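You operate a simulated robot arm through the tools that you are given. There is no shell and no other tool. Be economical: measure what you need, move in short steps, check, and stop when the job is done.

You run a simulated two-armed robot. Do the job below in one go: nothing can be reset, and whatever is moved stays where it is left.

## Task
Put a lid on both cartons on the bench and slot in the card with each one's order number.

The check looks at the end state, three seconds after you hand in, the way a careful person would. Anything else that was tipped, shoved, dropped, spilled or broken makes it a failure. A push-on lid holds only when it is set on centred and level and pressed home; a screw cap is set on level and turned clockwise until tight.

## Robot
Two 7-joint arms with two-finger parallel grippers on one trunk, on a base that drives. Base frame: it is fixed to the floor where the robot stands at the start and does not move with it; the origin is under the middle of the robot, x ahead of it, y to its left, z up; the surface under the hand at the start is at about z = 0.86. Units: m, rad, N and s.
The left shoulder is at the start at [0.05, 0.168, 1.157], the right one opposite. With the tool pointing down near the work surface each hand reaches from about 0.22 to 0.66 m from the robot's upright axis, wherever it stands, measured 20 degrees to its own side. Places, roughly: brown lid (20x11x7 cm) [0.5, -0.1, 0.4]. Payload 1.57 kg a hand.
The TCP of each hand is the grasp point between the finger pads, 0.03 m short of the fingertips. In the tool frame z runs along the fingers and y along their closing line. The gripper opens to 0.08 m. The fingers are 0.017 m wide and 0.012 m thick; the gripper's body (0.04 by 0.082 m) begins 0.08 m behind the TCP.
Orientation is that of the tool frame in the base frame, as [roll, pitch, yaw] about the fixed x, y, z axes, in that order (R = Rz(yaw) Ry(pitch) Rx(roll)). With the fingers straight down and closing along the base's y, the tool's x points along the base's -x, its y along +y and its z along -z.

## Interface
- The arms move only by the tool apply_moves. It takes "left_series", "right_series" or both (then of equal length, played together; a hand with none holds still); each is a list of rows, each an object of numbers (a shift or turn left out is 0, a gripper value left out holds the last): "tx", "ty", "tz": the shift along the tool's x, y, z in units of 30 mm (1.0 is 30 mm); "rx", "ry", "rz": the turn, a rotation vector about the tool's x, y, z in units of 6 degrees (1.0 is 6 degrees). In form: [{"tx": .., "ty": .., "tz": .., "rx": .., "ry": .., "rz": ..}, ...]. A call has 1 to 20 rows; each row shifts and turns the commanded pose from where the row before left it, along the tool's axes as they then stand. "left_gripper" and "right_gripper" are, for a hand that has rows, the finger opening in m, from 0 to 0.08, set as the call begins (left out, the last holds). A call with a number of a shift or a turn outside -1 to 1 is refused whole. Each row takes 0.2 s and may step no farther than 0.05 m and 0.15 rad from the row before; otherwise, or with a gripper value out of range, the whole call is refused. A pose out of reach is approached as far as the arm can. The call stops where the force on the tool passes 60 N (or 10 N more than at its start, if that is more) or the arm is blocked; 0.2 s more then pass. The fingers move at their own pace (about 0.045 m/s each) and stop on an object; they squeeze with about 23 N. The grip force told is the motor's: it shows also when the fingers shut on nothing. Time passes only in rows, and 0.2 s behind the last, so rows that do not move let the fingers close. It gives the time, the measured TCP pose, the force on the tool (base axes), the opening and the grip force at its end, in the units of the frame above (readings bear some noise), with the torque about the TCP (base axes, N m) and any sound that the robot's microphone picked up.
- Cameras (640 x 400 px; columns grow to the right, rows downward): "scene" is now at [0.1239, -0.0155, 1.3616]; the picture's right is [-0.20, -0.98, 0.00], its down [-0.63, 0.13, -0.77] and it looks along [0.75, -0.15, -0.64] (base axes); focal length 268 px, centre (320, 200). "left" rides on the left gripper at [0.072, 0.007, -0.122] in its tool frame; the picture's right is [-0.09, 1.00, 0.00], its down [-0.84, -0.08, -0.54] and it looks along [-0.54, -0.05, 0.84] (tool axes); focal length 238 px, centre (320, 200). "right" rides on the right gripper at [0.072, -0.007, -0.122] in its tool frame; the picture's right is [0.09, 1.00, 0.00], its down [-0.84, 0.08, -0.54] and it looks along [-0.54, 0.05, 0.84] (tool axes); focal length 238 px, centre (320, 200). There is no depth. A picture from a camera that has moved, and an enlarged one, comes with that camera's place and axes in the base frame and with its lens.
- snapshot(camera): a new picture of that camera. No time passes.
- move_column(by): slides the trunk up (or, below 0, down) by that many m; the arms and the scene camera ride with it, the base frame stays. It gives what a move gives, with no picture.
- steer(legs): drives the robot by 1 to 6 legs, each [ahead, left, turn to the left] in m, m and rad, along the robot's own axes; the way and the turn of a leg run together, so that a leg with both is an arc; at most 1.5 m and 3.142 rad a leg. The arms and the cameras ride along, it lands a little off, and it stops where it bumps. It gives what a move gives.
- head_to(pan, tilt): turns the head with the scene camera to pan (to the left, within 1.396 rad either way) and tilt (down, from -0.506 to 1.204), counted from straight ahead of the robot. It gives what a move gives.
- enlarge(camera, box): a new picture of the part [left, top, right, bottom] of that camera's present view, enlarged. No time passes.
- sign_off(): hands the job in; it is judged then, once.

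Go step by step. Nothing tells you exact positions but the pictures and the camera data: compare them with the known pose of the tool, close in by small moves and look again before you grip or let go. The budget is 120 turns and 88 pictures, counting those below and the enlarged ones. Unless the task says otherwise, let go and move clear before handing in, and close with one line.

The tools are called after ">>>" as name(argument=value, ...) on one line, values as JSON. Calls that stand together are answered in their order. apply_moves: Moves the arms, as the interface text tells. Its arguments: {"type":"object","properties":{"left_series":{"type":"array","items":{"type":"object","properties":{"tx":{"type":"number"},"ty":{"type":"number"},"tz":{"type":"number"},"rx":{"type":"number"},"ry":{"type":"number"},"rz":{"type":"number"}}}},"left_gripper":{"type":"number"},"right_series":{"type":"array","items":{"type":"object","properties":{"tx":{"type":"number"},"ty":{"type":"number"},"tz":{"type":"number"},"rx":{"type":"number"},"ry":{"type":"number"},"rz":{"type":"number"}}}},"right_gripper":{"type":"number"}},"required":[]} The other tools are called the same way: move_column (by) slides the trunk up or down; steer (legs) drives the base; head_to (pan, tilt) turns the head that bears the scene camera; snapshot (camera) takes a picture; enlarge (camera, box) takes an enlarged picture of a part of a camera's view; sign_off () hands the job in.

At the start:

```text
time: 0.0
left_ee_pos: [0.3986, 0.0978, 1.1889]
left_ee_rot: [3.14, 0.0, -3.141]
left_force: [0.6, 0.1, 0.1]
left_ft_torque: [0.03, 0.0, 0.01]
left_finger_gap: 0.0799
left_grasp_force: 0.0
right_ee_pos: [0.4122, -0.2367, 1.1708]
right_ee_rot: [3.138, -0.002, -3.141]
right_force: [-0.3, 0.0, 0.8]
right_ft_torque: [0.03, 0.04, -0.02]
right_finger_gap: 0.0799
right_grasp_force: 0.0
trunk travel left (down, up): [-0.325, 0.118]
robot x, y, heading: [0.0001, 0.0013, 0.003]
head pan, tilt: [-0.197, 0.696]
```

scene: 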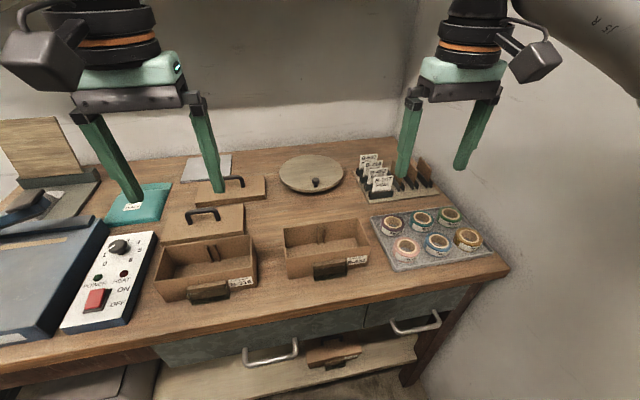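
right: 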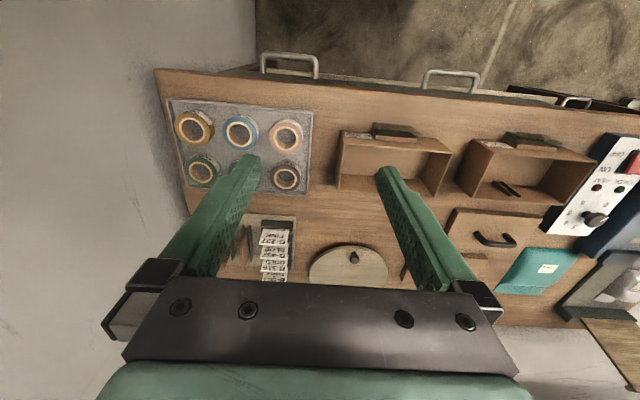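
left: 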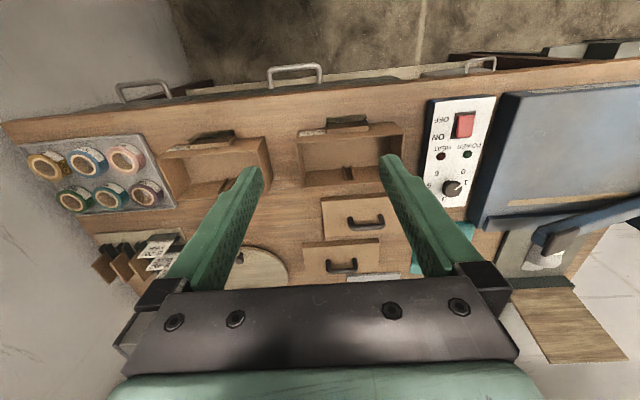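

I see two open cartons with labels on the bench's near edge, two lids with handles behind the left one, a card rack to the right, and a lid-like thing on a shelf below. I'll look closer at the labels, lids and cards.

>>> enlarge(camera="scene", box=[140, 160, 380, 310])

>>> enlarge(camera="scene", box=[340, 140, 460, 215])

>>> enlarge(camera="scene", box=[240, 320, 400, 400])

>>> enlarge(camera="right", box=[220, 200, 320, 290])

```text
2.67 times, centred on (260, 235) of scene
camera zoom: at [0.1239, -0.0155, 1.3616], right [-0.2, -0.98, 0.0], down [-0.63, 0.13, -0.77], along [0.75, -0.15, -0.64], focal length 715 px, centre (480, 107)
```

zoom: 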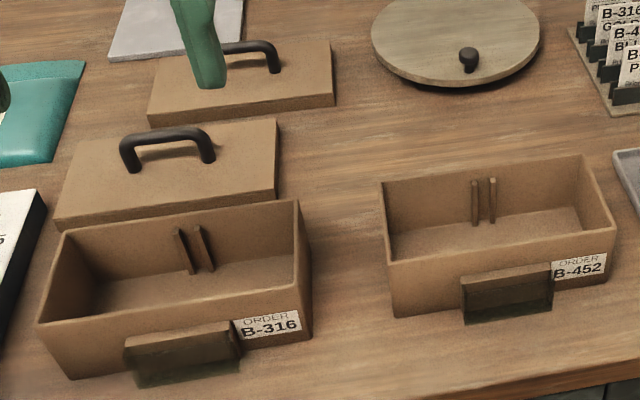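

```text
5.33 times, centred on (400, 178) of scene
camera zoom: at [0.1239, -0.0155, 1.3616], right [-0.2, -0.98, 0.0], down [-0.63, 0.13, -0.77], along [0.75, -0.15, -0.64], focal length 1431 px, centre (-107, 320)
```

zoom: 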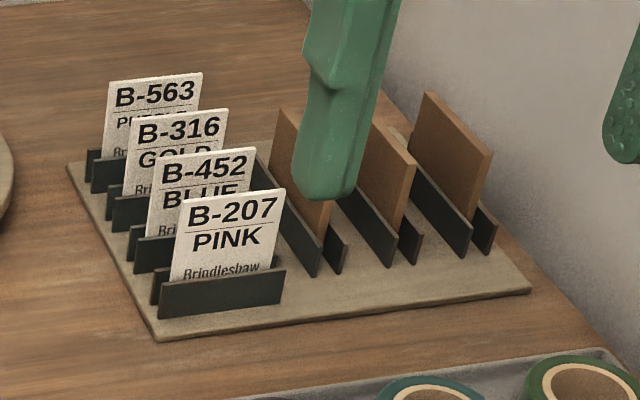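

```text
4.00 times, centred on (320, 360) of scene
camera zoom: at [0.1239, -0.0155, 1.3616], right [-0.2, -0.98, 0.0], down [-0.63, 0.13, -0.77], along [0.75, -0.15, -0.64], focal length 1073 px, centre (320, -440)
```

zoom: 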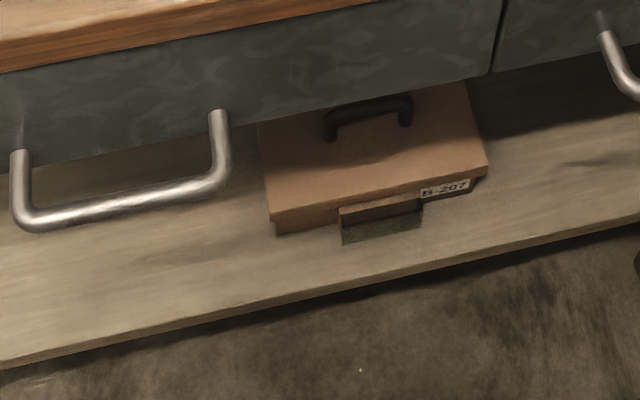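

```text
4.44 times, centred on (270, 245) of right
camera zoom: at [0.3396, -0.2428, 1.2926], right [-0.09, 1.0, 0.0], down [0.84, 0.07, 0.54], along [0.54, 0.05, -0.84], focal length 1059 px, centre (542, 0)
```

zoom: 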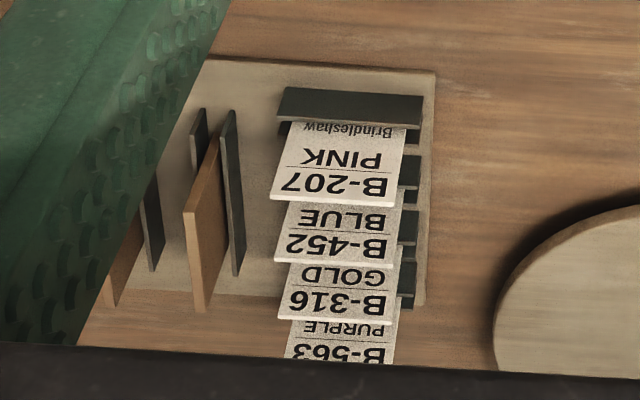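

Cartons B-316 (centre about x 0.51, y 0.14) and B-452 (about x 0.51, y -0.10) each have a card pocket on the front; the lids lie at about (0.66, 0.18) and (0.80, 0.12), and the cards are in the rack near (0.75, -0.31). I'll look down to check room for driving forward and for the details.

>>> head_to(pan=0.0, tilt=1.2)

>>> snapshot(camera="scene")

>>> enlarge(camera="left", box=[280, 100, 420, 290])

```text
time: 0.9
left_ee_pos: [0.3988, 0.0986, 1.1889]
left_ee_rot: [-3.141, 0.0, 3.141]
left_force: [-0.3, 1.1, 0.4]
left_ft_torque: [-0.02, 0.0, 0.01]
left_finger_gap: 0.0801
left_grasp_force: 0.0
right_ee_pos: [0.4111, -0.2367, 1.1698]
right_ee_rot: [3.14, -0.002, 3.14]
right_force: [-0.1, 0.2, -1.2]
right_ft_torque: [0.01, -0.01, 0.01]
right_finger_gap: 0.0802
right_grasp_force: 0.1
trunk travel left (down, up): [-0.325, 0.118]
robot x, y, heading: [-0.001, -0.0018, 0.0]
head pan, tilt: [0.0, 1.201]
```

```text
80 pictures are left
camera scene: at [0.0963, 0.0011, 1.3253], right [0.0, -1.0, 0.0], down [-0.93, 0.0, -0.36], along [0.36, 0.0, -0.93], focal length 268 px, centre (320, 200)
```

scene: 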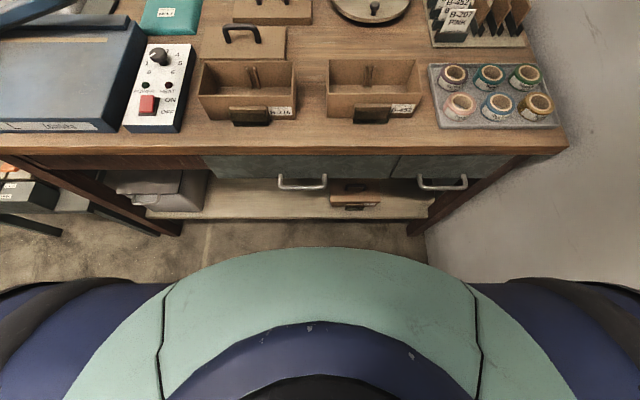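

```text
2.11 times, centred on (350, 195) of left
camera zoom: at [0.3275, 0.1038, 1.3108], right [0.09, 1.0, 0.0], down [0.84, -0.08, 0.54], along [0.54, -0.05, -0.84], focal length 502 px, centre (257, 210)
```

zoom: 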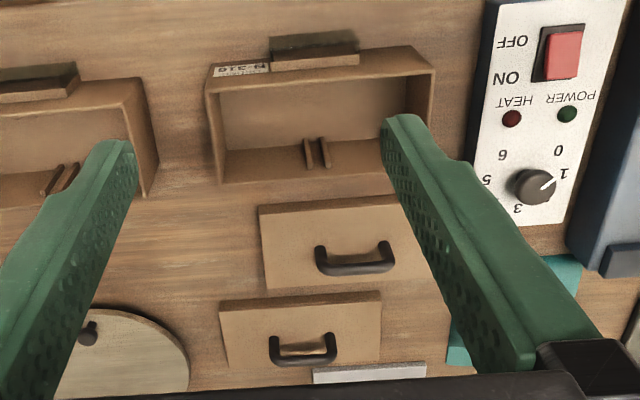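

There's clear floor ahead of the base, bench front edge at x ≈ 0.37. I drive ahead a little so the rear lid and cards come within reach.

>>> steer(legs=[[0.08, 0, 0]])

>>> snapshot(camera="scene")

```text
time: 2.0
left_ee_pos: [0.4783, 0.0978, 1.1877]
left_ee_rot: [3.142, 0.0, 3.14]
left_force: [-0.4, -0.1, -0.9]
left_ft_torque: [0.05, 0.03, -0.05]
left_finger_gap: 0.0798
left_grasp_force: 0.0
right_ee_pos: [0.4908, -0.2369, 1.1697]
right_ee_rot: [3.14, 0.0, 3.139]
right_force: [0.2, 0.0, 0.1]
right_ft_torque: [-0.01, 0.0, -0.03]
right_finger_gap: 0.0801
right_grasp_force: 0.1
trunk travel left (down, up): [-0.325, 0.118]
robot x, y, heading: [0.0785, 0.0008, 0.002]
head pan, tilt: [0.0, 1.201]
```

```text
78 pictures are left
camera scene: at [0.1762, 0.001, 1.3252], right [0.0, -1.0, 0.0], down [-0.93, 0.0, -0.36], along [0.36, 0.0, -0.93], focal length 268 px, centre (320, 200)
```

scene: 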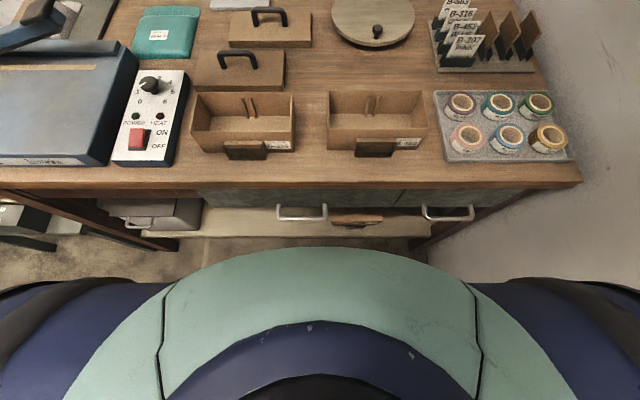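

No bump and nothing disturbed; a little farther ahead.

>>> steer(legs=[[0.06, 0, 0]])

>>> snapshot(camera="scene")

>>> snapshot(camera="left")

>>> snapshot(camera="right")

```text
time: 3.0
left_ee_pos: [0.5395, 0.0993, 1.1892]
left_ee_rot: [3.14, -0.001, -3.141]
left_force: [-0.1, -0.5, -0.5]
left_ft_torque: [0.0, -0.02, -0.04]
left_finger_gap: 0.0801
left_grasp_force: 0.0
right_ee_pos: [0.5514, -0.2358, 1.1709]
right_ee_rot: [3.139, -0.003, 3.14]
right_force: [1.0, -0.7, 0.1]
right_ft_torque: [0.01, 0.01, -0.03]
right_finger_gap: 0.0801
right_grasp_force: 0.0
trunk travel left (down, up): [-0.325, 0.118]
robot x, y, heading: [0.1369, -0.0036, 0.001]
head pan, tilt: [0.0, 1.201]
```

```text
77 pictures are left
camera scene: at [0.2369, 0.0012, 1.3252], right [0.0, -1.0, 0.0], down [-0.93, 0.0, -0.36], along [0.36, 0.0, -0.93], focal length 268 px, centre (320, 200)
```

scene: 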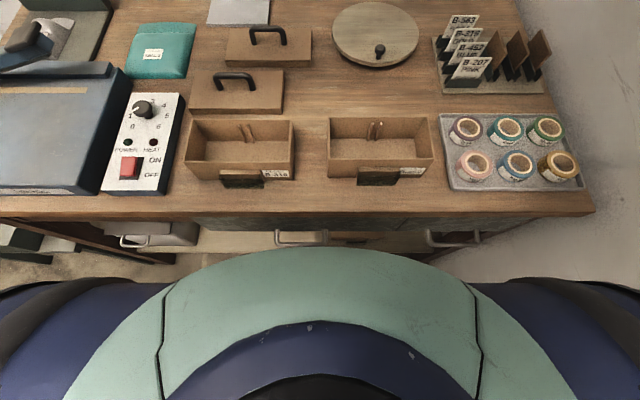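

```text
76 pictures are left
camera left: at [0.468, 0.104, 1.3106], right [0.09, 1.0, 0.0], down [0.84, -0.08, 0.54], along [0.54, -0.05, -0.84], focal length 238 px, centre (320, 200)
```

left: 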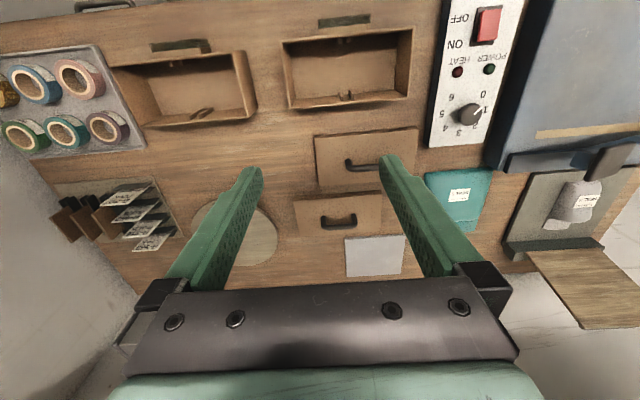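

```text
75 pictures are left
camera right: at [0.4803, -0.2425, 1.2924], right [-0.09, 1.0, 0.0], down [0.84, 0.07, 0.54], along [0.54, 0.05, -0.84], focal length 238 px, centre (320, 200)
```

right: 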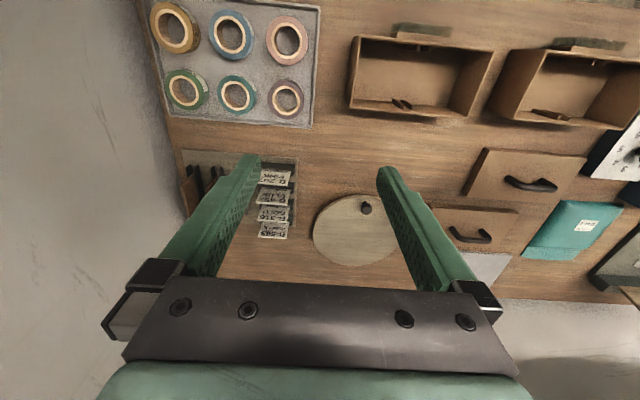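

Now in position (robot x ≈ 0.137). I'll enlarge the lids/cartons and the card rack to measure them.

>>> enlarge(camera="scene", box=[170, 10, 330, 110])

>>> enlarge(camera="scene", box=[170, 100, 330, 200])

>>> enlarge(camera="scene", box=[300, 100, 460, 200])

>>> enlarge(camera="scene", box=[420, 0, 564, 90])

```text
4.00 times, centred on (250, 60) of scene
camera zoom: at [0.2369, 0.0012, 1.3252], right [0.0, -1.0, 0.0], down [-0.93, 0.0, -0.36], along [0.36, 0.0, -0.93], focal length 1073 px, centre (600, 760)
```

zoom: 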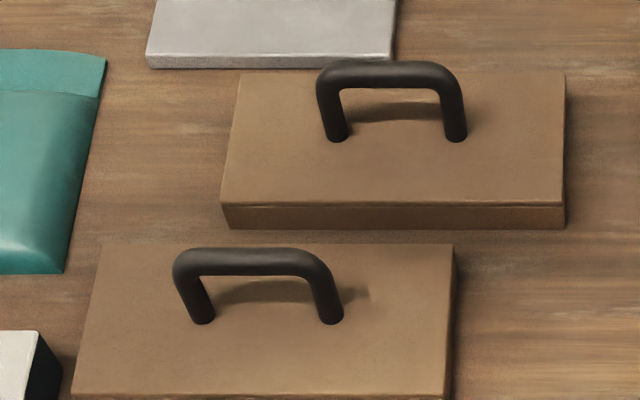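

```text
4.00 times, centred on (250, 150) of scene
camera zoom: at [0.2369, 0.0012, 1.3252], right [0.0, -1.0, 0.0], down [-0.93, 0.0, -0.36], along [0.36, 0.0, -0.93], focal length 1073 px, centre (600, 400)
```

zoom: 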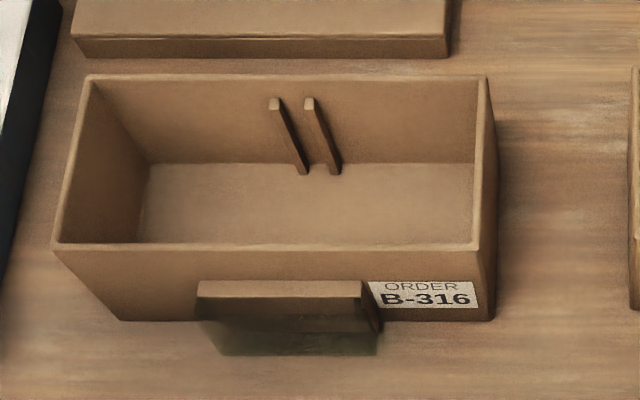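

```text
4.00 times, centred on (380, 150) of scene
camera zoom: at [0.2369, 0.0012, 1.3252], right [0.0, -1.0, 0.0], down [-0.93, 0.0, -0.36], along [0.36, 0.0, -0.93], focal length 1073 px, centre (80, 400)
```

zoom: 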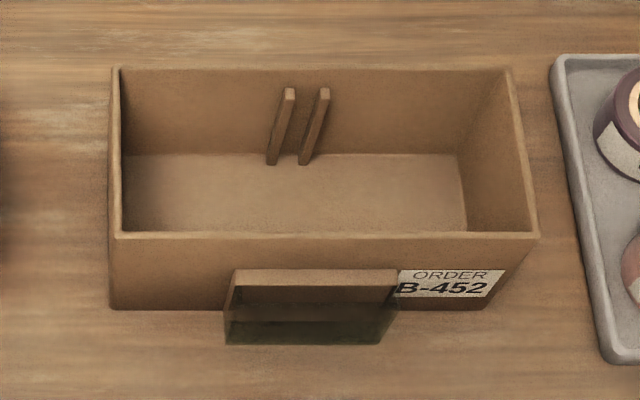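

```text
4.44 times, centred on (492, 45) of scene
camera zoom: at [0.2369, 0.0012, 1.3252], right [0.0, -1.0, 0.0], down [-0.93, 0.0, -0.36], along [0.36, 0.0, -0.93], focal length 1192 px, centre (-444, 889)
```

zoom: 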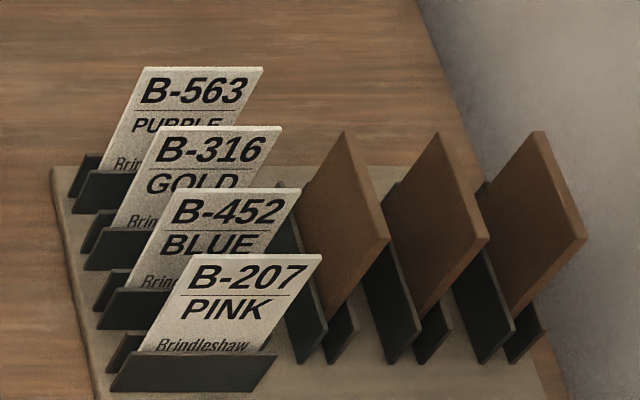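

The cards, lids and cartons are clear; the pocket design needs a closer look, so I bring the right hand's camera over the front of carton B-452.

>>> apply_moves(right_series=[{"tx": 0.83, "ty": 0.75, "tz": 0.83}, {"tx": 0.83, "ty": 0.75, "tz": 0.83}, {"tx": 0.83, "ty": 0.75, "tz": 0.83}, {"tx": 0.83, "ty": 0.75, "tz": 0.83}, {"tx": 0.83, "ty": 0.75, "tz": 0.83}, {"tx": 0.83, "ty": 0.75, "tz": 0.83}])

>>> enlarge(camera="right", box=[220, 100, 420, 250])

```text
time: 4.4
left_ee_pos: [0.5387, 0.0992, 1.1889]
left_ee_rot: [-3.14, 0.002, -3.141]
left_force: [0.5, -0.9, 0.0]
left_ft_torque: [-0.01, -0.04, 0.03]
left_finger_gap: 0.0801
left_grasp_force: 0.1
right_ee_pos: [0.4012, -0.0989, 1.0229]
right_ee_rot: [-3.141, -0.001, 3.14]
right_force: [1.0, -0.5, -0.6]
right_ft_torque: [0.02, 0.01, 0.04]
right_finger_gap: 0.08
right_grasp_force: 0.0
trunk travel left (down, up): [-0.325, 0.118]
robot x, y, heading: [0.1382, 0.0001, 0.001]
head pan, tilt: [0.0, 1.201]
```

```text
2.67 times, centred on (320, 175) of right
camera zoom: at [0.3304, -0.1056, 1.1443], right [-0.09, 1.0, 0.0], down [0.84, 0.07, 0.54], along [0.54, 0.05, -0.84], focal length 636 px, centre (320, 267)
```

zoom: 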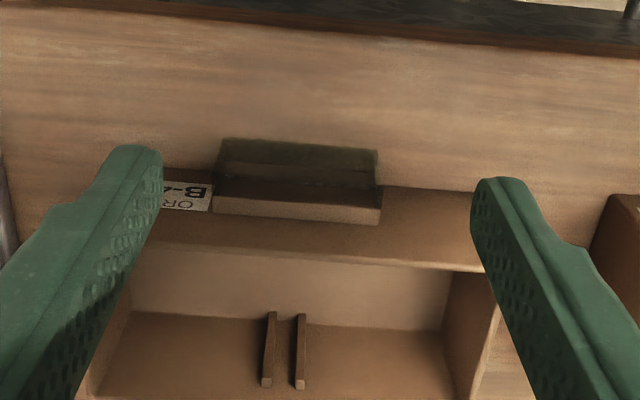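

The pocket has a brown back piece and a dark front plate, but the slot is unclear. I turn the right hand a quarter turn (needed for the cards anyway) to view the pocket from the side.

>>> apply_moves(right_series=[{"tx": -0.43, "ty": -1}, {"tx": -0.43, "ty": -1}, {"tx": -0.43, "ty": -1}, {"rz": -1}, {"rz": -1}, {"rz": -1}, {"rz": -1}, {"rz": -1}, {"rz": -1}, {"rz": -1}, {"rz": -1}, {"rz": -1}, {"rz": -1}, {"rz": -1}, {"rz": -1}, {"rz": -1}, {"rz": -1}, {"rz": -1}, {"ry": -1}, {"ry": -1}])

>>> snapshot(camera="right")

```text
time: 8.6
left_ee_pos: [0.5394, 0.0976, 1.1899]
left_ee_rot: [-3.14, 0.0, -3.14]
left_force: [-0.4, -0.7, 0.2]
left_ft_torque: [0.0, -0.03, -0.02]
left_finger_gap: 0.08
left_grasp_force: 0.0
right_ee_pos: [0.4331, -0.1838, 1.0261]
right_ee_rot: [3.138, 0.161, -1.843]
right_force: [0.3, -0.1, -0.3]
right_ft_torque: [0.01, -0.02, -0.01]
right_finger_gap: 0.0801
right_grasp_force: 0.1
right hand out of reach, approached as far as the arm can: row 16, 17, 18, 19, 20
trunk travel left (down, up): [-0.325, 0.118]
robot x, y, heading: [0.1402, -0.0013, 0.0]
head pan, tilt: [0.0, 1.201]
```

```text
69 pictures are left
camera right: at [0.4157, -0.2728, 1.1344], right [-0.98, 0.18, -0.01], down [0.13, 0.73, 0.67], along [0.13, 0.66, -0.74], focal length 238 px, centre (320, 200)
```

right: 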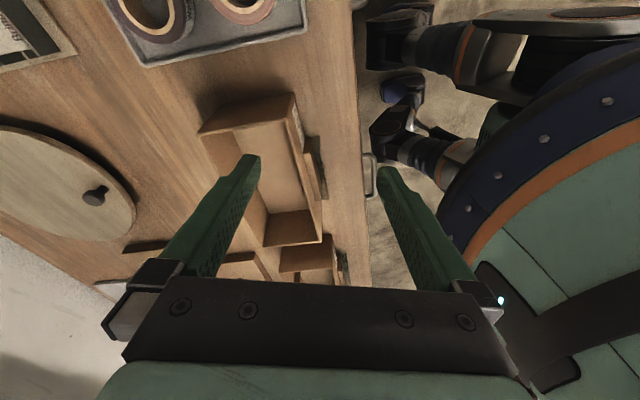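

The quarter turn stopped about 15° short in this direction. I'll enlarge the pocket.

>>> enlarge(camera="right", box=[260, 90, 370, 290])

```text
2.00 times, centred on (315, 190) of right
camera zoom: at [0.4157, -0.2728, 1.1344], right [-0.98, 0.18, -0.01], down [0.13, 0.73, 0.67], along [0.13, 0.66, -0.74], focal length 477 px, centre (330, 220)
```

zoom: 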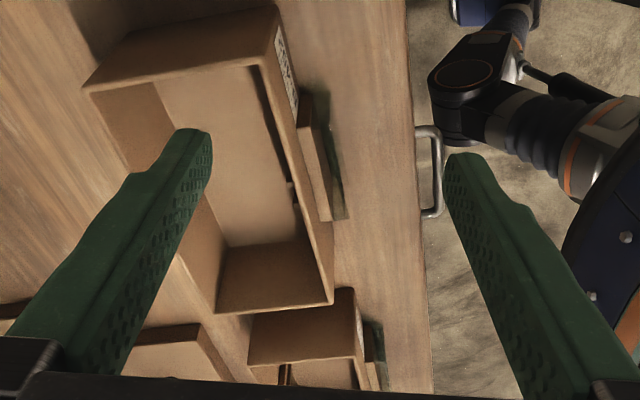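

>>> enlarge(camera="right", box=[295, 120, 345, 210])

>>> enlarge(camera="scene", box=[340, 155, 420, 205])

```text
4.44 times, centred on (320, 165) of right
camera zoom: at [0.4157, -0.2728, 1.1344], right [-0.98, 0.18, -0.01], down [0.13, 0.73, 0.67], along [0.13, 0.66, -0.74], focal length 1059 px, centre (320, 356)
```

zoom: 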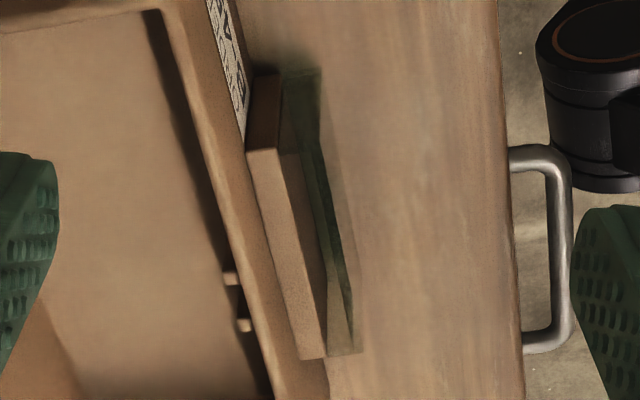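

```text
8.00 times, centred on (380, 180) of scene
camera zoom: at [0.2361, 0.0013, 1.3253], right [0.0, -1.0, 0.0], down [-0.93, 0.0, -0.36], along [0.36, 0.0, -0.93], focal length 2146 px, centre (-160, 360)
```

zoom: 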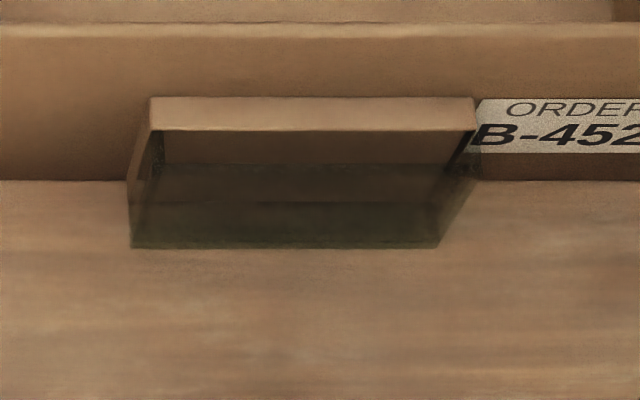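

The pocket is clear now: a brown backing block (top z≈0.903, front x≈0.454) and a thin dark front plate (x≈0.445) with an ~8 mm slot, y −0.138…−0.066. Cards stand ~7 cm tall; I'll grip them by their side edges with the hand in its default orientation. First I turn the hand back and raise it.

>>> apply_moves(right_series=[{"ry": 1}, {"ry": 1}, {"rz": 1}, {"rz": 1}, {"rz": 1}, {"rz": 1}, {"rz": 1}, {"rz": 1}, {"rz": 1}, {"rz": 1}, {"rz": 1}, {"rz": 1}, {"rz": 1}, {"rz": 1}, {"rz": 1}, {"rz": 1}, {"rz": 1}, {"tz": -1, "ty": -0.8, "tx": -1}, {"tz": -1, "ty": -0.8, "tx": -1}])

>>> steer(legs=[[0.05, 0, 0]])

```text
time: 12.6
left_ee_pos: [0.5389, 0.0983, 1.1886]
left_ee_rot: [3.141, 0.002, -3.139]
left_force: [-0.8, -0.5, 0.3]
left_ft_torque: [0.01, -0.01, 0.01]
left_finger_gap: 0.0802
left_grasp_force: 0.0
right_ee_pos: [0.4778, -0.2423, 1.0882]
right_ee_rot: [-3.092, -0.004, 2.869]
right_force: [-0.7, -0.7, 0.4]
right_ft_torque: [0.02, -0.02, 0.02]
right_finger_gap: 0.0801
right_grasp_force: 0.1
trunk travel left (down, up): [-0.325, 0.118]
robot x, y, heading: [0.14, 0.001, 0.001]
head pan, tilt: [0.0, 1.201]
```

```text
time: 13.5
left_ee_pos: [0.5431, 0.0975, 1.1883]
left_ee_rot: [-3.141, 0.001, 3.141]
left_force: [0.9, -0.3, 0.0]
left_ft_torque: [0.01, 0.0, -0.03]
left_finger_gap: 0.0804
left_grasp_force: 0.1
right_ee_pos: [0.4826, -0.2418, 1.0887]
right_ee_rot: [-3.091, -0.002, 2.869]
right_force: [-0.1, 0.3, -0.6]
right_ft_torque: [-0.02, -0.01, 0.02]
right_finger_gap: 0.0799
right_grasp_force: 0.1
trunk travel left (down, up): [-0.325, 0.118]
robot x, y, heading: [0.1437, 0.0017, 0.0]
head pan, tilt: [0.0, 1.201]
stopped in leg 1: the robot was blocked; the commanded pose is now the measured one
```

The base is blocked at x≈0.144, so forward is at its limit. I back off a touch, shift right to get the cards within reach, and straighten the right hand.

>>> apply_moves(right_series=[{"rx": -0.48}, {"rz": -0.9}, {"rz": -0.9}, {"rz": -0.8}])

>>> steer(legs=[[-0.01, 0, 0], [0, -0.13, 0]])

>>> snapshot(camera="scene")

```text
time: 14.5
left_ee_pos: [0.5434, 0.0972, 1.1888]
left_ee_rot: [3.141, -0.001, -3.14]
left_force: [-0.3, -0.1, -0.3]
left_ft_torque: [0.01, 0.01, -0.01]
left_finger_gap: 0.08
left_grasp_force: 0.1
right_ee_pos: [0.4823, -0.2414, 1.0884]
right_ee_rot: [3.139, -0.003, -3.138]
right_force: [-0.5, 0.5, 0.1]
right_ft_torque: [0.04, 0.03, -0.01]
right_finger_gap: 0.0801
right_grasp_force: 0.0
trunk travel left (down, up): [-0.325, 0.118]
robot x, y, heading: [0.1441, -0.0009, 0.001]
head pan, tilt: [0.0, 1.201]
```

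```text
time: 15.7
left_ee_pos: [0.5321, 0.0936, 1.1888]
left_ee_rot: [-3.137, 0.0, -3.14]
left_force: [-0.1, 1.0, 0.8]
left_ft_torque: [-0.01, -0.01, 0.0]
left_finger_gap: 0.0802
left_grasp_force: 0.0
right_ee_pos: [0.4726, -0.2436, 1.0885]
right_ee_rot: [-3.137, -0.006, -3.133]
right_force: [0.1, 0.3, -0.1]
right_ft_torque: [-0.01, 0.01, -0.01]
right_finger_gap: 0.0801
right_grasp_force: 0.0
trunk travel left (down, up): [-0.325, 0.118]
robot x, y, heading: [0.1328, -0.0106, 0.002]
head pan, tilt: [0.0, 1.201]
stopped in leg 2: the robot was blocked; the commanded pose is now the measured one
```

```text
65 pictures are left
camera scene: at [0.2291, -0.0024, 1.3258], right [0.0, -1.0, 0.0], down [-0.93, 0.0, -0.36], along [0.36, 0.0, -0.93], focal length 268 px, centre (320, 200)
```

scene: 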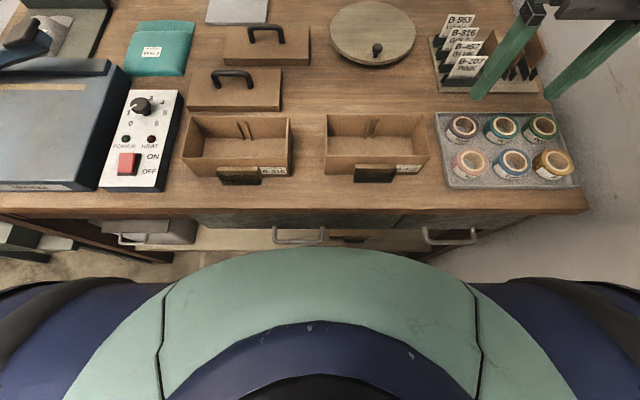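

Sideways is blocked as well, so turning the trunk left is the better way to bring the right shoulder forward. I try a small left turn.

>>> steer(legs=[[0, 0, 0.25]])

```text
time: 16.9
left_ee_pos: [0.4967, 0.1858, 1.1896]
left_ee_rot: [-3.141, 0.001, -2.89]
left_force: [0.2, -0.5, -0.6]
left_ft_torque: [-0.04, 0.02, 0.03]
left_finger_gap: 0.0802
left_grasp_force: 0.1
right_ee_pos: [0.5229, -0.1579, 1.0854]
right_ee_rot: [3.141, -0.01, -2.887]
right_force: [0.3, 0.2, -0.6]
right_ft_torque: [-0.01, 0.01, 0.01]
right_finger_gap: 0.0801
right_grasp_force: 0.0
trunk travel left (down, up): [-0.325, 0.118]
robot x, y, heading: [0.133, -0.0069, 0.249]
head pan, tilt: [0.0, 1.201]
```

The turn worked (heading 0.249). Now I square the right hand up and bring its camera over the cards.

>>> apply_moves(right_series=[{"rz": 0.81}, {"rz": 0.81}, {"rz": 0.81}, {"tx": -0.78, "ty": -0.95}, {"tx": -0.78, "ty": -0.95}, {"tx": -0.78, "ty": -0.95}, {"tx": -0.78, "ty": -0.95}, {"tx": -0.78, "ty": -0.95}])

>>> enlarge(camera="right", box=[220, 110, 420, 290])

```text
time: 18.7
left_ee_pos: [0.4971, 0.184, 1.1888]
left_ee_rot: [-3.141, -0.001, -2.89]
left_force: [0.4, -0.3, 0.4]
left_ft_torque: [0.01, 0.03, 0.0]
left_finger_gap: 0.0801
left_grasp_force: 0.1
right_ee_pos: [0.6414, -0.2986, 1.084]
right_ee_rot: [-3.141, -0.009, -3.139]
right_force: [-0.5, 0.9, -0.6]
right_ft_torque: [-0.01, 0.03, -0.01]
right_finger_gap: 0.08
right_grasp_force: 0.0
trunk travel left (down, up): [-0.325, 0.118]
robot x, y, heading: [0.1332, -0.0086, 0.249]
head pan, tilt: [0.0, 1.201]
```

```text
2.22 times, centred on (320, 200) of right
camera zoom: at [0.57, -0.3068, 1.2073], right [-0.09, 1.0, 0.0], down [0.84, 0.08, 0.53], along [0.53, 0.05, -0.85], focal length 530 px, centre (320, 200)
```

zoom: 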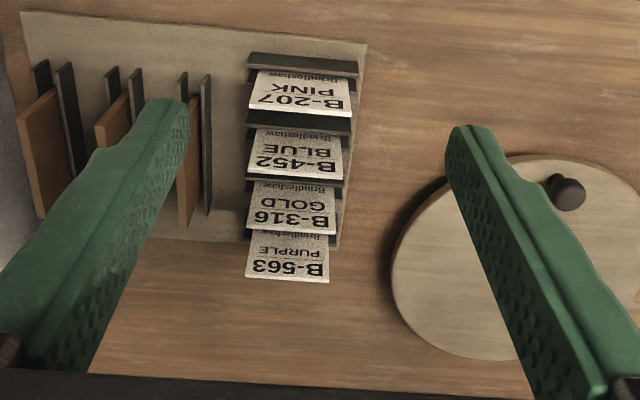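

Card B-452 is centred at about (0.727, −0.307), 54 mm wide, and B-316 at (0.767, −0.307). I move above B-452 to z≈1.0 and check the alignment.

>>> apply_moves(right_series=[{"tx": -0.9, "ty": -0.095, "tz": 0.9}, {"tx": -0.9, "ty": -0.095, "tz": 0.9}, {"tx": -0.9, "ty": -0.095, "tz": 0.9}])

>>> snapshot(camera="right")

```text
time: 19.5
left_ee_pos: [0.4979, 0.1844, 1.1888]
left_ee_rot: [3.141, 0.002, -2.89]
left_force: [0.9, 0.0, 0.4]
left_ft_torque: [-0.03, 0.04, 0.01]
left_finger_gap: 0.08
left_grasp_force: 0.0
right_ee_pos: [0.7186, -0.3067, 1.0028]
right_ee_rot: [3.14, -0.008, -3.138]
right_force: [-0.3, -0.2, 0.4]
right_ft_torque: [0.03, -0.03, -0.01]
right_finger_gap: 0.08
right_grasp_force: 0.0
trunk travel left (down, up): [-0.325, 0.118]
robot x, y, heading: [0.1337, -0.009, 0.251]
head pan, tilt: [0.0, 1.201]
```

```text
63 pictures are left
camera right: at [0.6486, -0.3134, 1.1262], right [-0.09, 1.0, 0.0], down [0.84, 0.08, 0.53], along [0.53, 0.05, -0.84], focal length 238 px, centre (320, 200)
```

right: 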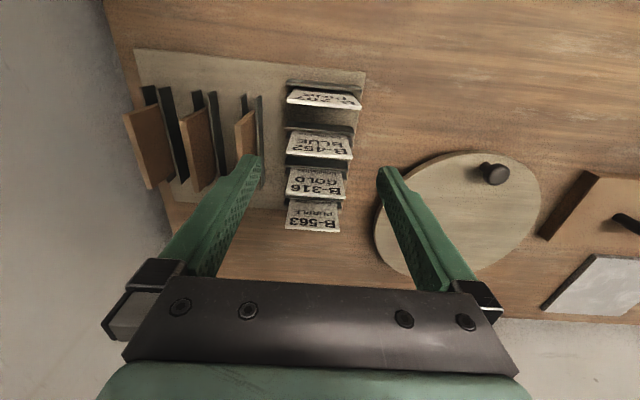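

Alignment is good: card centred between the fingers. I narrow the opening slightly, descend to z≈0.939 and then close.

>>> apply_moves(right_series=[{"tx": -0.1, "tz": 0.5}, {"tz": 0.8}, {"tz": 0.8}], right_gripper=0.07)

>>> enlarge(camera="right", box=[220, 60, 420, 210])

```text
time: 20.3
left_ee_pos: [0.4972, 0.1845, 1.1888]
left_ee_rot: [3.141, 0.0, -2.892]
left_force: [0.1, -0.6, -0.3]
left_ft_torque: [0.01, 0.01, 0.01]
left_finger_gap: 0.0798
left_grasp_force: 0.0
right_ee_pos: [0.7222, -0.3098, 0.9413]
right_ee_rot: [-3.142, -0.008, 3.141]
right_force: [0.0, 0.1, 0.1]
right_ft_torque: [0.01, 0.03, 0.02]
right_finger_gap: 0.0698
right_grasp_force: 0.0
trunk travel left (down, up): [-0.325, 0.118]
robot x, y, heading: [0.1363, -0.0067, 0.25]
head pan, tilt: [0.0, 1.201]
```

```text
2.67 times, centred on (320, 135) of right
camera zoom: at [0.6512, -0.3162, 1.0633], right [-0.09, 1.0, 0.0], down [0.84, 0.08, 0.54], along [0.53, 0.05, -0.84], focal length 636 px, centre (320, 373)
```

zoom: 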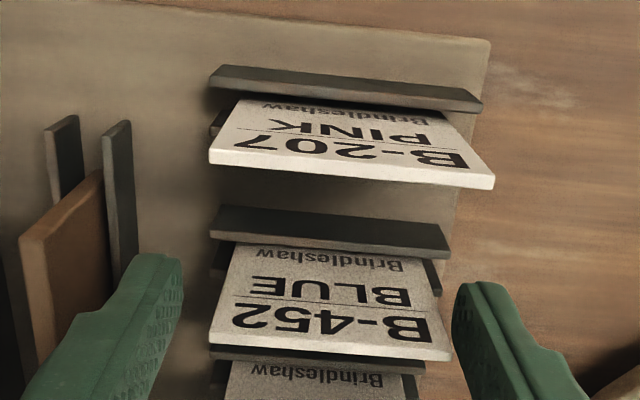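

The card is between the fingers, a little to the +y side; I shift 2–3 mm and close.

>>> apply_moves(right_series=[{"ty": 0.1}, {}])

>>> apply_moves(right_series=[{}, {}, {}], right_gripper=0.03)

>>> enlarge(camera="right", box=[220, 60, 420, 210])

```text
time: 20.9
left_ee_pos: [0.4963, 0.1846, 1.1888]
left_ee_rot: [3.141, 0.0, -2.89]
left_force: [-0.1, -0.5, -0.6]
left_ft_torque: [-0.03, -0.03, 0.01]
left_finger_gap: 0.0801
left_grasp_force: 0.0
right_ee_pos: [0.7217, -0.3063, 0.9414]
right_ee_rot: [3.14, -0.008, -3.14]
right_force: [-0.9, -0.4, 0.4]
right_ft_torque: [-0.01, 0.01, 0.01]
right_finger_gap: 0.0703
right_grasp_force: 0.0
trunk travel left (down, up): [-0.325, 0.118]
robot x, y, heading: [0.1365, -0.0118, 0.255]
head pan, tilt: [0.0, 1.201]
```

```text
time: 21.7
left_ee_pos: [0.4964, 0.1843, 1.1878]
left_ee_rot: [3.141, 0.0, -2.89]
left_force: [0.8, 1.0, 0.3]
left_ft_torque: [-0.04, -0.02, 0.0]
left_finger_gap: 0.08
left_grasp_force: 0.0
right_ee_pos: [0.7212, -0.3057, 0.9408]
right_ee_rot: [-3.14, -0.008, -3.14]
right_force: [-0.8, -0.5, 1.2]
right_ft_torque: [0.01, 0.01, -0.02]
right_finger_gap: 0.054
right_grasp_force: 23.3
trunk travel left (down, up): [-0.325, 0.118]
robot x, y, heading: [0.1331, -0.0104, 0.254]
head pan, tilt: [0.0, 1.201]
```

```text
2.67 times, centred on (320, 135) of right
camera zoom: at [0.6512, -0.3129, 1.0636], right [-0.09, 1.0, 0.0], down [0.84, 0.08, 0.54], along [0.53, 0.05, -0.84], focal length 636 px, centre (320, 373)
```

zoom: 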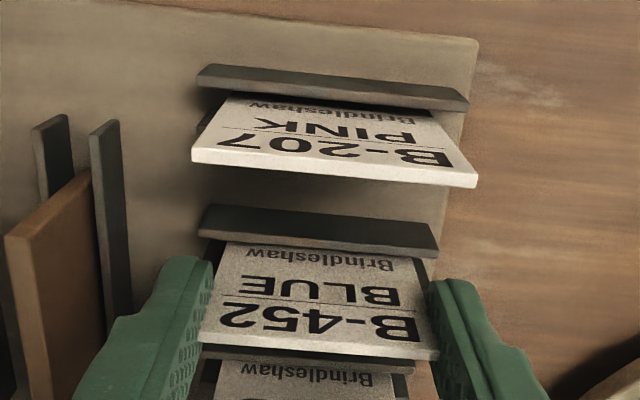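

The card is gripped (54 mm, 23 N). Lifting straight up 12 cm.

>>> apply_moves(right_series=[{"tz": -0.5}, {"tz": -1}, {"tz": -1}, {"tz": -1}, {"tz": -0.5}])

>>> snapshot(camera="right")

```text
time: 22.9
left_ee_pos: [0.497, 0.1849, 1.1884]
left_ee_rot: [3.141, 0.001, -2.889]
left_force: [-0.2, 0.2, 0.0]
left_ft_torque: [0.01, -0.02, -0.02]
left_finger_gap: 0.0801
left_grasp_force: 0.0
right_ee_pos: [0.7229, -0.3063, 1.0618]
right_ee_rot: [3.141, -0.009, 3.141]
right_force: [0.4, 0.3, -0.6]
right_ft_torque: [0.02, 0.0, 0.0]
right_finger_gap: 0.0539
right_grasp_force: 23.4
trunk travel left (down, up): [-0.325, 0.118]
robot x, y, heading: [0.1346, -0.0094, 0.25]
head pan, tilt: [0.0, 1.201]
```

```text
60 pictures are left
camera right: at [0.6527, -0.3119, 1.1852], right [-0.09, 1.0, 0.0], down [0.84, 0.08, 0.53], along [0.53, 0.05, -0.85], focal length 238 px, centre (320, 200)
```

right: 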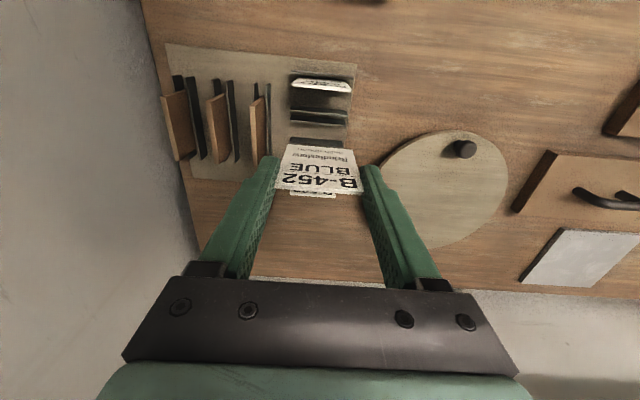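

Card held straight. Carrying it over to the front of carton B-452.

>>> apply_moves(right_series=[{"tx": 0.92, "ty": 0.68}, {"tx": 0.92, "ty": 0.68}, {"tx": 0.92, "ty": 0.68}, {"tx": 0.92, "ty": 0.68}, {"tx": 0.92, "ty": 0.68}, {"tx": 0.92, "ty": 0.68}, {"tx": 0.92, "ty": 0.68}, {"tx": 0.92, "ty": 0.68}, {"tx": 0.92, "ty": 0.68}, {"tx": 0.92, "ty": 0.68}, {"tz": 0.8}, {"tz": 0.6}])

>>> enlarge(camera="right", box=[220, 80, 420, 230])

>>> snapshot(camera="scene")

```text
time: 25.5
left_ee_pos: [0.4969, 0.1851, 1.1883]
left_ee_rot: [3.141, 0.0, -2.891]
left_force: [-0.5, 0.1, 1.5]
left_ft_torque: [-0.04, -0.01, 0.02]
left_finger_gap: 0.0798
left_grasp_force: 0.2
right_ee_pos: [0.4453, -0.1021, 1.0203]
right_ee_rot: [-3.14, -0.006, -3.141]
right_force: [-0.7, 0.2, 0.0]
right_ft_torque: [0.01, -0.01, 0.0]
right_finger_gap: 0.0541
right_grasp_force: 22.9
trunk travel left (down, up): [-0.325, 0.118]
robot x, y, heading: [0.134, -0.0051, 0.25]
head pan, tilt: [0.0, 1.201]
```

```text
2.67 times, centred on (320, 155) of right
camera zoom: at [0.376, -0.1088, 1.1435], right [-0.09, 1.0, 0.0], down [0.84, 0.08, 0.54], along [0.53, 0.05, -0.84], focal length 636 px, centre (320, 320)
```

zoom: 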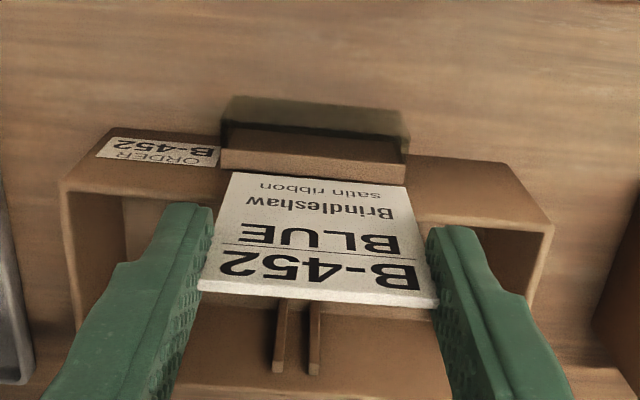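

```text
58 pictures are left
camera scene: at [0.2277, 0.016, 1.3253], right [0.25, -0.97, 0.0], down [-0.9, -0.23, -0.36], along [0.35, 0.09, -0.93], focal length 268 px, centre (320, 200)
```

scene: 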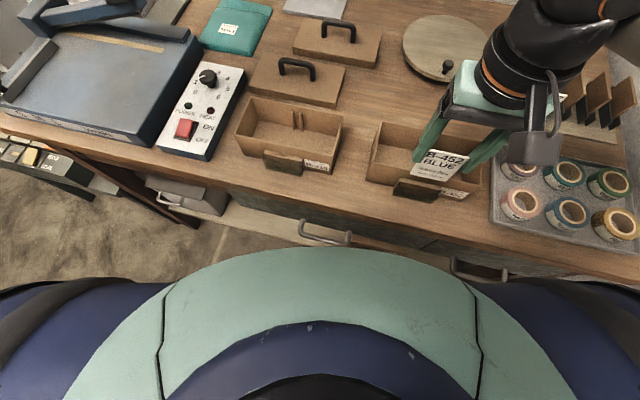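

The card hangs right over the pocket; by this view the slot is about 1 mm nearer than the card. I lower to just above the pocket and look again.

>>> apply_moves(right_series=[{"tz": 0.6, "tx": 0.03, "ty": -0.03}, {"tz": 0.5}])

>>> enlarge(camera="right", box=[260, 90, 380, 180])

>>> enlarge(camera="scene", box=[380, 140, 484, 205])

```text
time: 26.1
left_ee_pos: [0.4973, 0.1848, 1.1881]
left_ee_rot: [3.142, 0.002, -2.888]
left_force: [-0.1, 0.5, 0.0]
left_ft_torque: [-0.01, 0.0, 0.0]
left_finger_gap: 0.08
left_grasp_force: 0.0
right_ee_pos: [0.4452, -0.1015, 0.9875]
right_ee_rot: [-3.141, -0.009, -3.141]
right_force: [0.5, -0.3, -0.1]
right_ft_torque: [0.02, 0.01, -0.03]
right_finger_gap: 0.054
right_grasp_force: 23.2
trunk travel left (down, up): [-0.325, 0.118]
robot x, y, heading: [0.1376, -0.0097, 0.252]
head pan, tilt: [0.0, 1.201]
```

```text
4.44 times, centred on (320, 135) of right
camera zoom: at [0.3743, -0.1089, 1.1106], right [-0.09, 1.0, 0.0], down [0.84, 0.08, 0.54], along [0.53, 0.05, -0.84], focal length 1059 px, centre (320, 489)
```

zoom: 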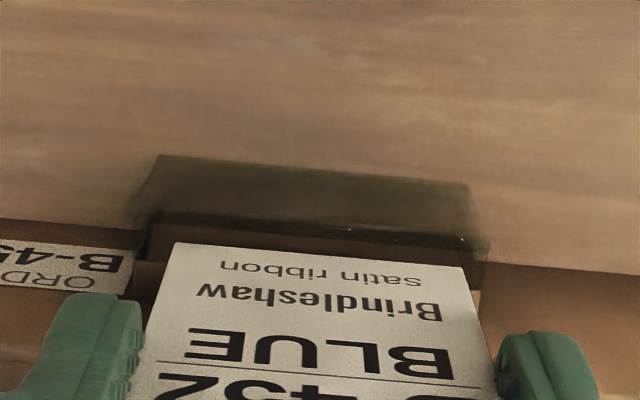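

```text
6.15 times, centred on (432, 172) of scene
camera zoom: at [0.2278, 0.0159, 1.3253], right [0.25, -0.97, 0.0], down [-0.9, -0.23, -0.36], along [0.35, 0.09, -0.93], focal length 1651 px, centre (-369, 369)
```

zoom: 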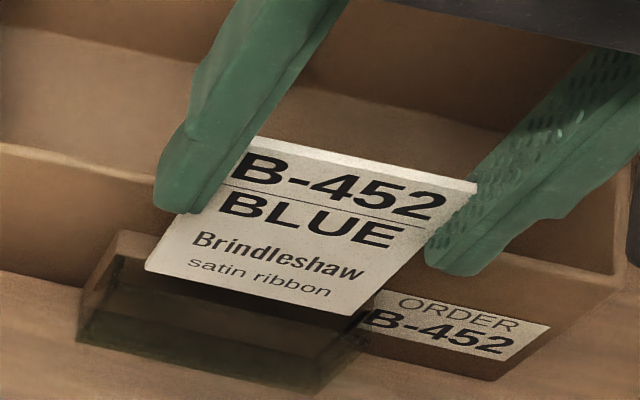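

The card's lower edge lines up with the slot between plate and block, with side margin on both ends. Lowering slowly into it.

>>> apply_moves(right_series=[{"tz": 0.3}, {"tz": 0.3}, {"tz": 0.2}])

>>> enlarge(camera="right", box=[260, 80, 380, 170])

>>> enlarge(camera="scene", box=[380, 140, 484, 205])

```text
time: 26.9
left_ee_pos: [0.497, 0.1841, 1.1893]
left_ee_rot: [3.141, 0.001, -2.891]
left_force: [-0.2, -0.7, 0.7]
left_ft_torque: [0.0, 0.0, -0.01]
left_finger_gap: 0.0803
left_grasp_force: 0.1
right_ee_pos: [0.445, -0.1032, 0.9647]
right_ee_rot: [3.14, -0.007, -3.139]
right_force: [1.1, -0.2, 0.0]
right_ft_torque: [0.03, -0.03, -0.01]
right_finger_gap: 0.0541
right_grasp_force: 23.0
trunk travel left (down, up): [-0.325, 0.118]
robot x, y, heading: [0.1345, -0.0099, 0.255]
head pan, tilt: [0.0, 1.201]
```

```text
4.44 times, centred on (320, 125) of right
camera zoom: at [0.3741, -0.1093, 1.0873], right [-0.09, 1.0, 0.0], down [0.84, 0.08, 0.54], along [0.53, 0.05, -0.84], focal length 1059 px, centre (320, 533)
```

zoom: 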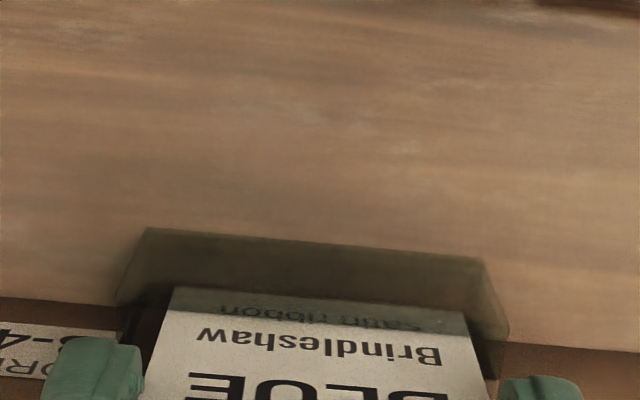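

```text
6.15 times, centred on (432, 172) of scene
camera zoom: at [0.2277, 0.0159, 1.3253], right [0.25, -0.97, 0.0], down [-0.9, -0.23, -0.36], along [0.35, 0.09, -0.93], focal length 1651 px, centre (-369, 369)
```

zoom: 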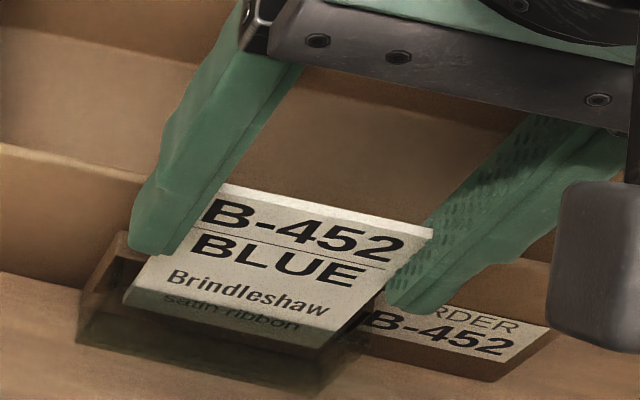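

The card's bottom is now behind the translucent front plate — it's in the slot. Continuing down in small steps.

>>> apply_moves(right_series=[{"tz": 0.2}, {"tz": 0.2}, {"tz": 0.15}, {"tz": 0.15}])

>>> enlarge(camera="scene", box=[380, 140, 484, 205])

```text
time: 27.9
left_ee_pos: [0.4959, 0.185, 1.189]
left_ee_rot: [-3.14, 0.0, -2.891]
left_force: [0.4, -0.1, 0.3]
left_ft_torque: [-0.02, -0.04, 0.0]
left_finger_gap: 0.0802
left_grasp_force: 0.0
right_ee_pos: [0.4441, -0.1037, 0.9435]
right_ee_rot: [3.141, -0.007, -3.14]
right_force: [0.7, -0.6, 0.9]
right_ft_torque: [0.0, -0.03, 0.0]
right_finger_gap: 0.0541
right_grasp_force: 23.6
trunk travel left (down, up): [-0.325, 0.118]
robot x, y, heading: [0.1384, -0.0123, 0.247]
head pan, tilt: [0.0, 1.201]
```

```text
6.15 times, centred on (432, 172) of scene
camera zoom: at [0.2278, 0.0159, 1.3253], right [0.25, -0.97, 0.0], down [-0.9, -0.23, -0.36], along [0.35, 0.09, -0.93], focal length 1651 px, centre (-369, 369)
```

zoom: 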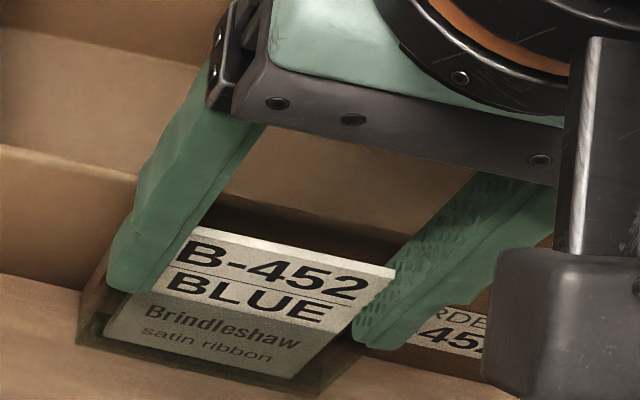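

Nearly seated. A few more millimetres, then release.

>>> apply_moves(right_series=[{"tz": 0.1}, {"tz": 0.1}])

>>> apply_moves(right_series=[{}, {}, {}], right_gripper=0.07)

>>> enlarge(camera="scene", box=[380, 140, 484, 205])

```text
time: 28.5
left_ee_pos: [0.495, 0.1842, 1.1891]
left_ee_rot: [-3.141, 0.002, -2.89]
left_force: [0.2, 0.2, 0.8]
left_ft_torque: [0.02, -0.01, -0.02]
left_finger_gap: 0.0802
left_grasp_force: 0.2
right_ee_pos: [0.4429, -0.1021, 0.9389]
right_ee_rot: [3.14, -0.007, -3.141]
right_force: [-4.8, 0.3, 18.9]
right_ft_torque: [-0.02, 0.07, -0.09]
right_finger_gap: 0.0547
right_grasp_force: 23.0
trunk travel left (down, up): [-0.325, 0.118]
robot x, y, heading: [0.1359, -0.0096, 0.254]
head pan, tilt: [0.0, 1.201]
```

```text
time: 29.3
left_ee_pos: [0.4973, 0.1837, 1.1893]
left_ee_rot: [-3.141, 0.0, -2.892]
left_force: [0.8, 0.1, -0.2]
left_ft_torque: [0.06, -0.02, 0.03]
left_finger_gap: 0.0799
left_grasp_force: 0.1
right_ee_pos: [0.4452, -0.1042, 0.9365]
right_ee_rot: [-3.141, -0.01, 3.141]
right_force: [-0.8, -1.1, 0.3]
right_ft_torque: [0.02, -0.02, 0.02]
right_finger_gap: 0.0698
right_grasp_force: 0.1
trunk travel left (down, up): [-0.325, 0.118]
robot x, y, heading: [0.1324, -0.0076, 0.248]
head pan, tilt: [0.0, 1.201]
```

```text
6.15 times, centred on (432, 172) of scene
camera zoom: at [0.2277, 0.0159, 1.3253], right [0.25, -0.97, 0.0], down [-0.9, -0.23, -0.36], along [0.35, 0.09, -0.93], focal length 1651 px, centre (-369, 369)
```

zoom: 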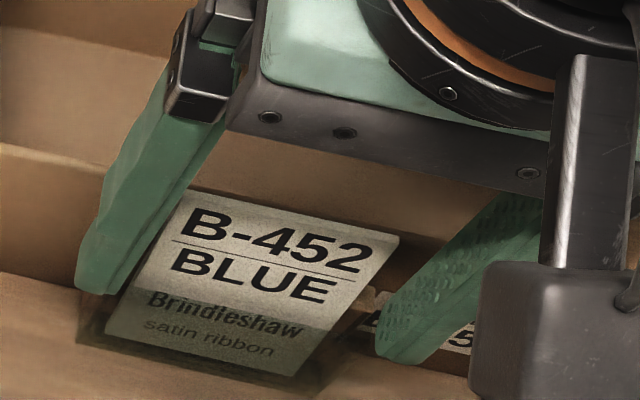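

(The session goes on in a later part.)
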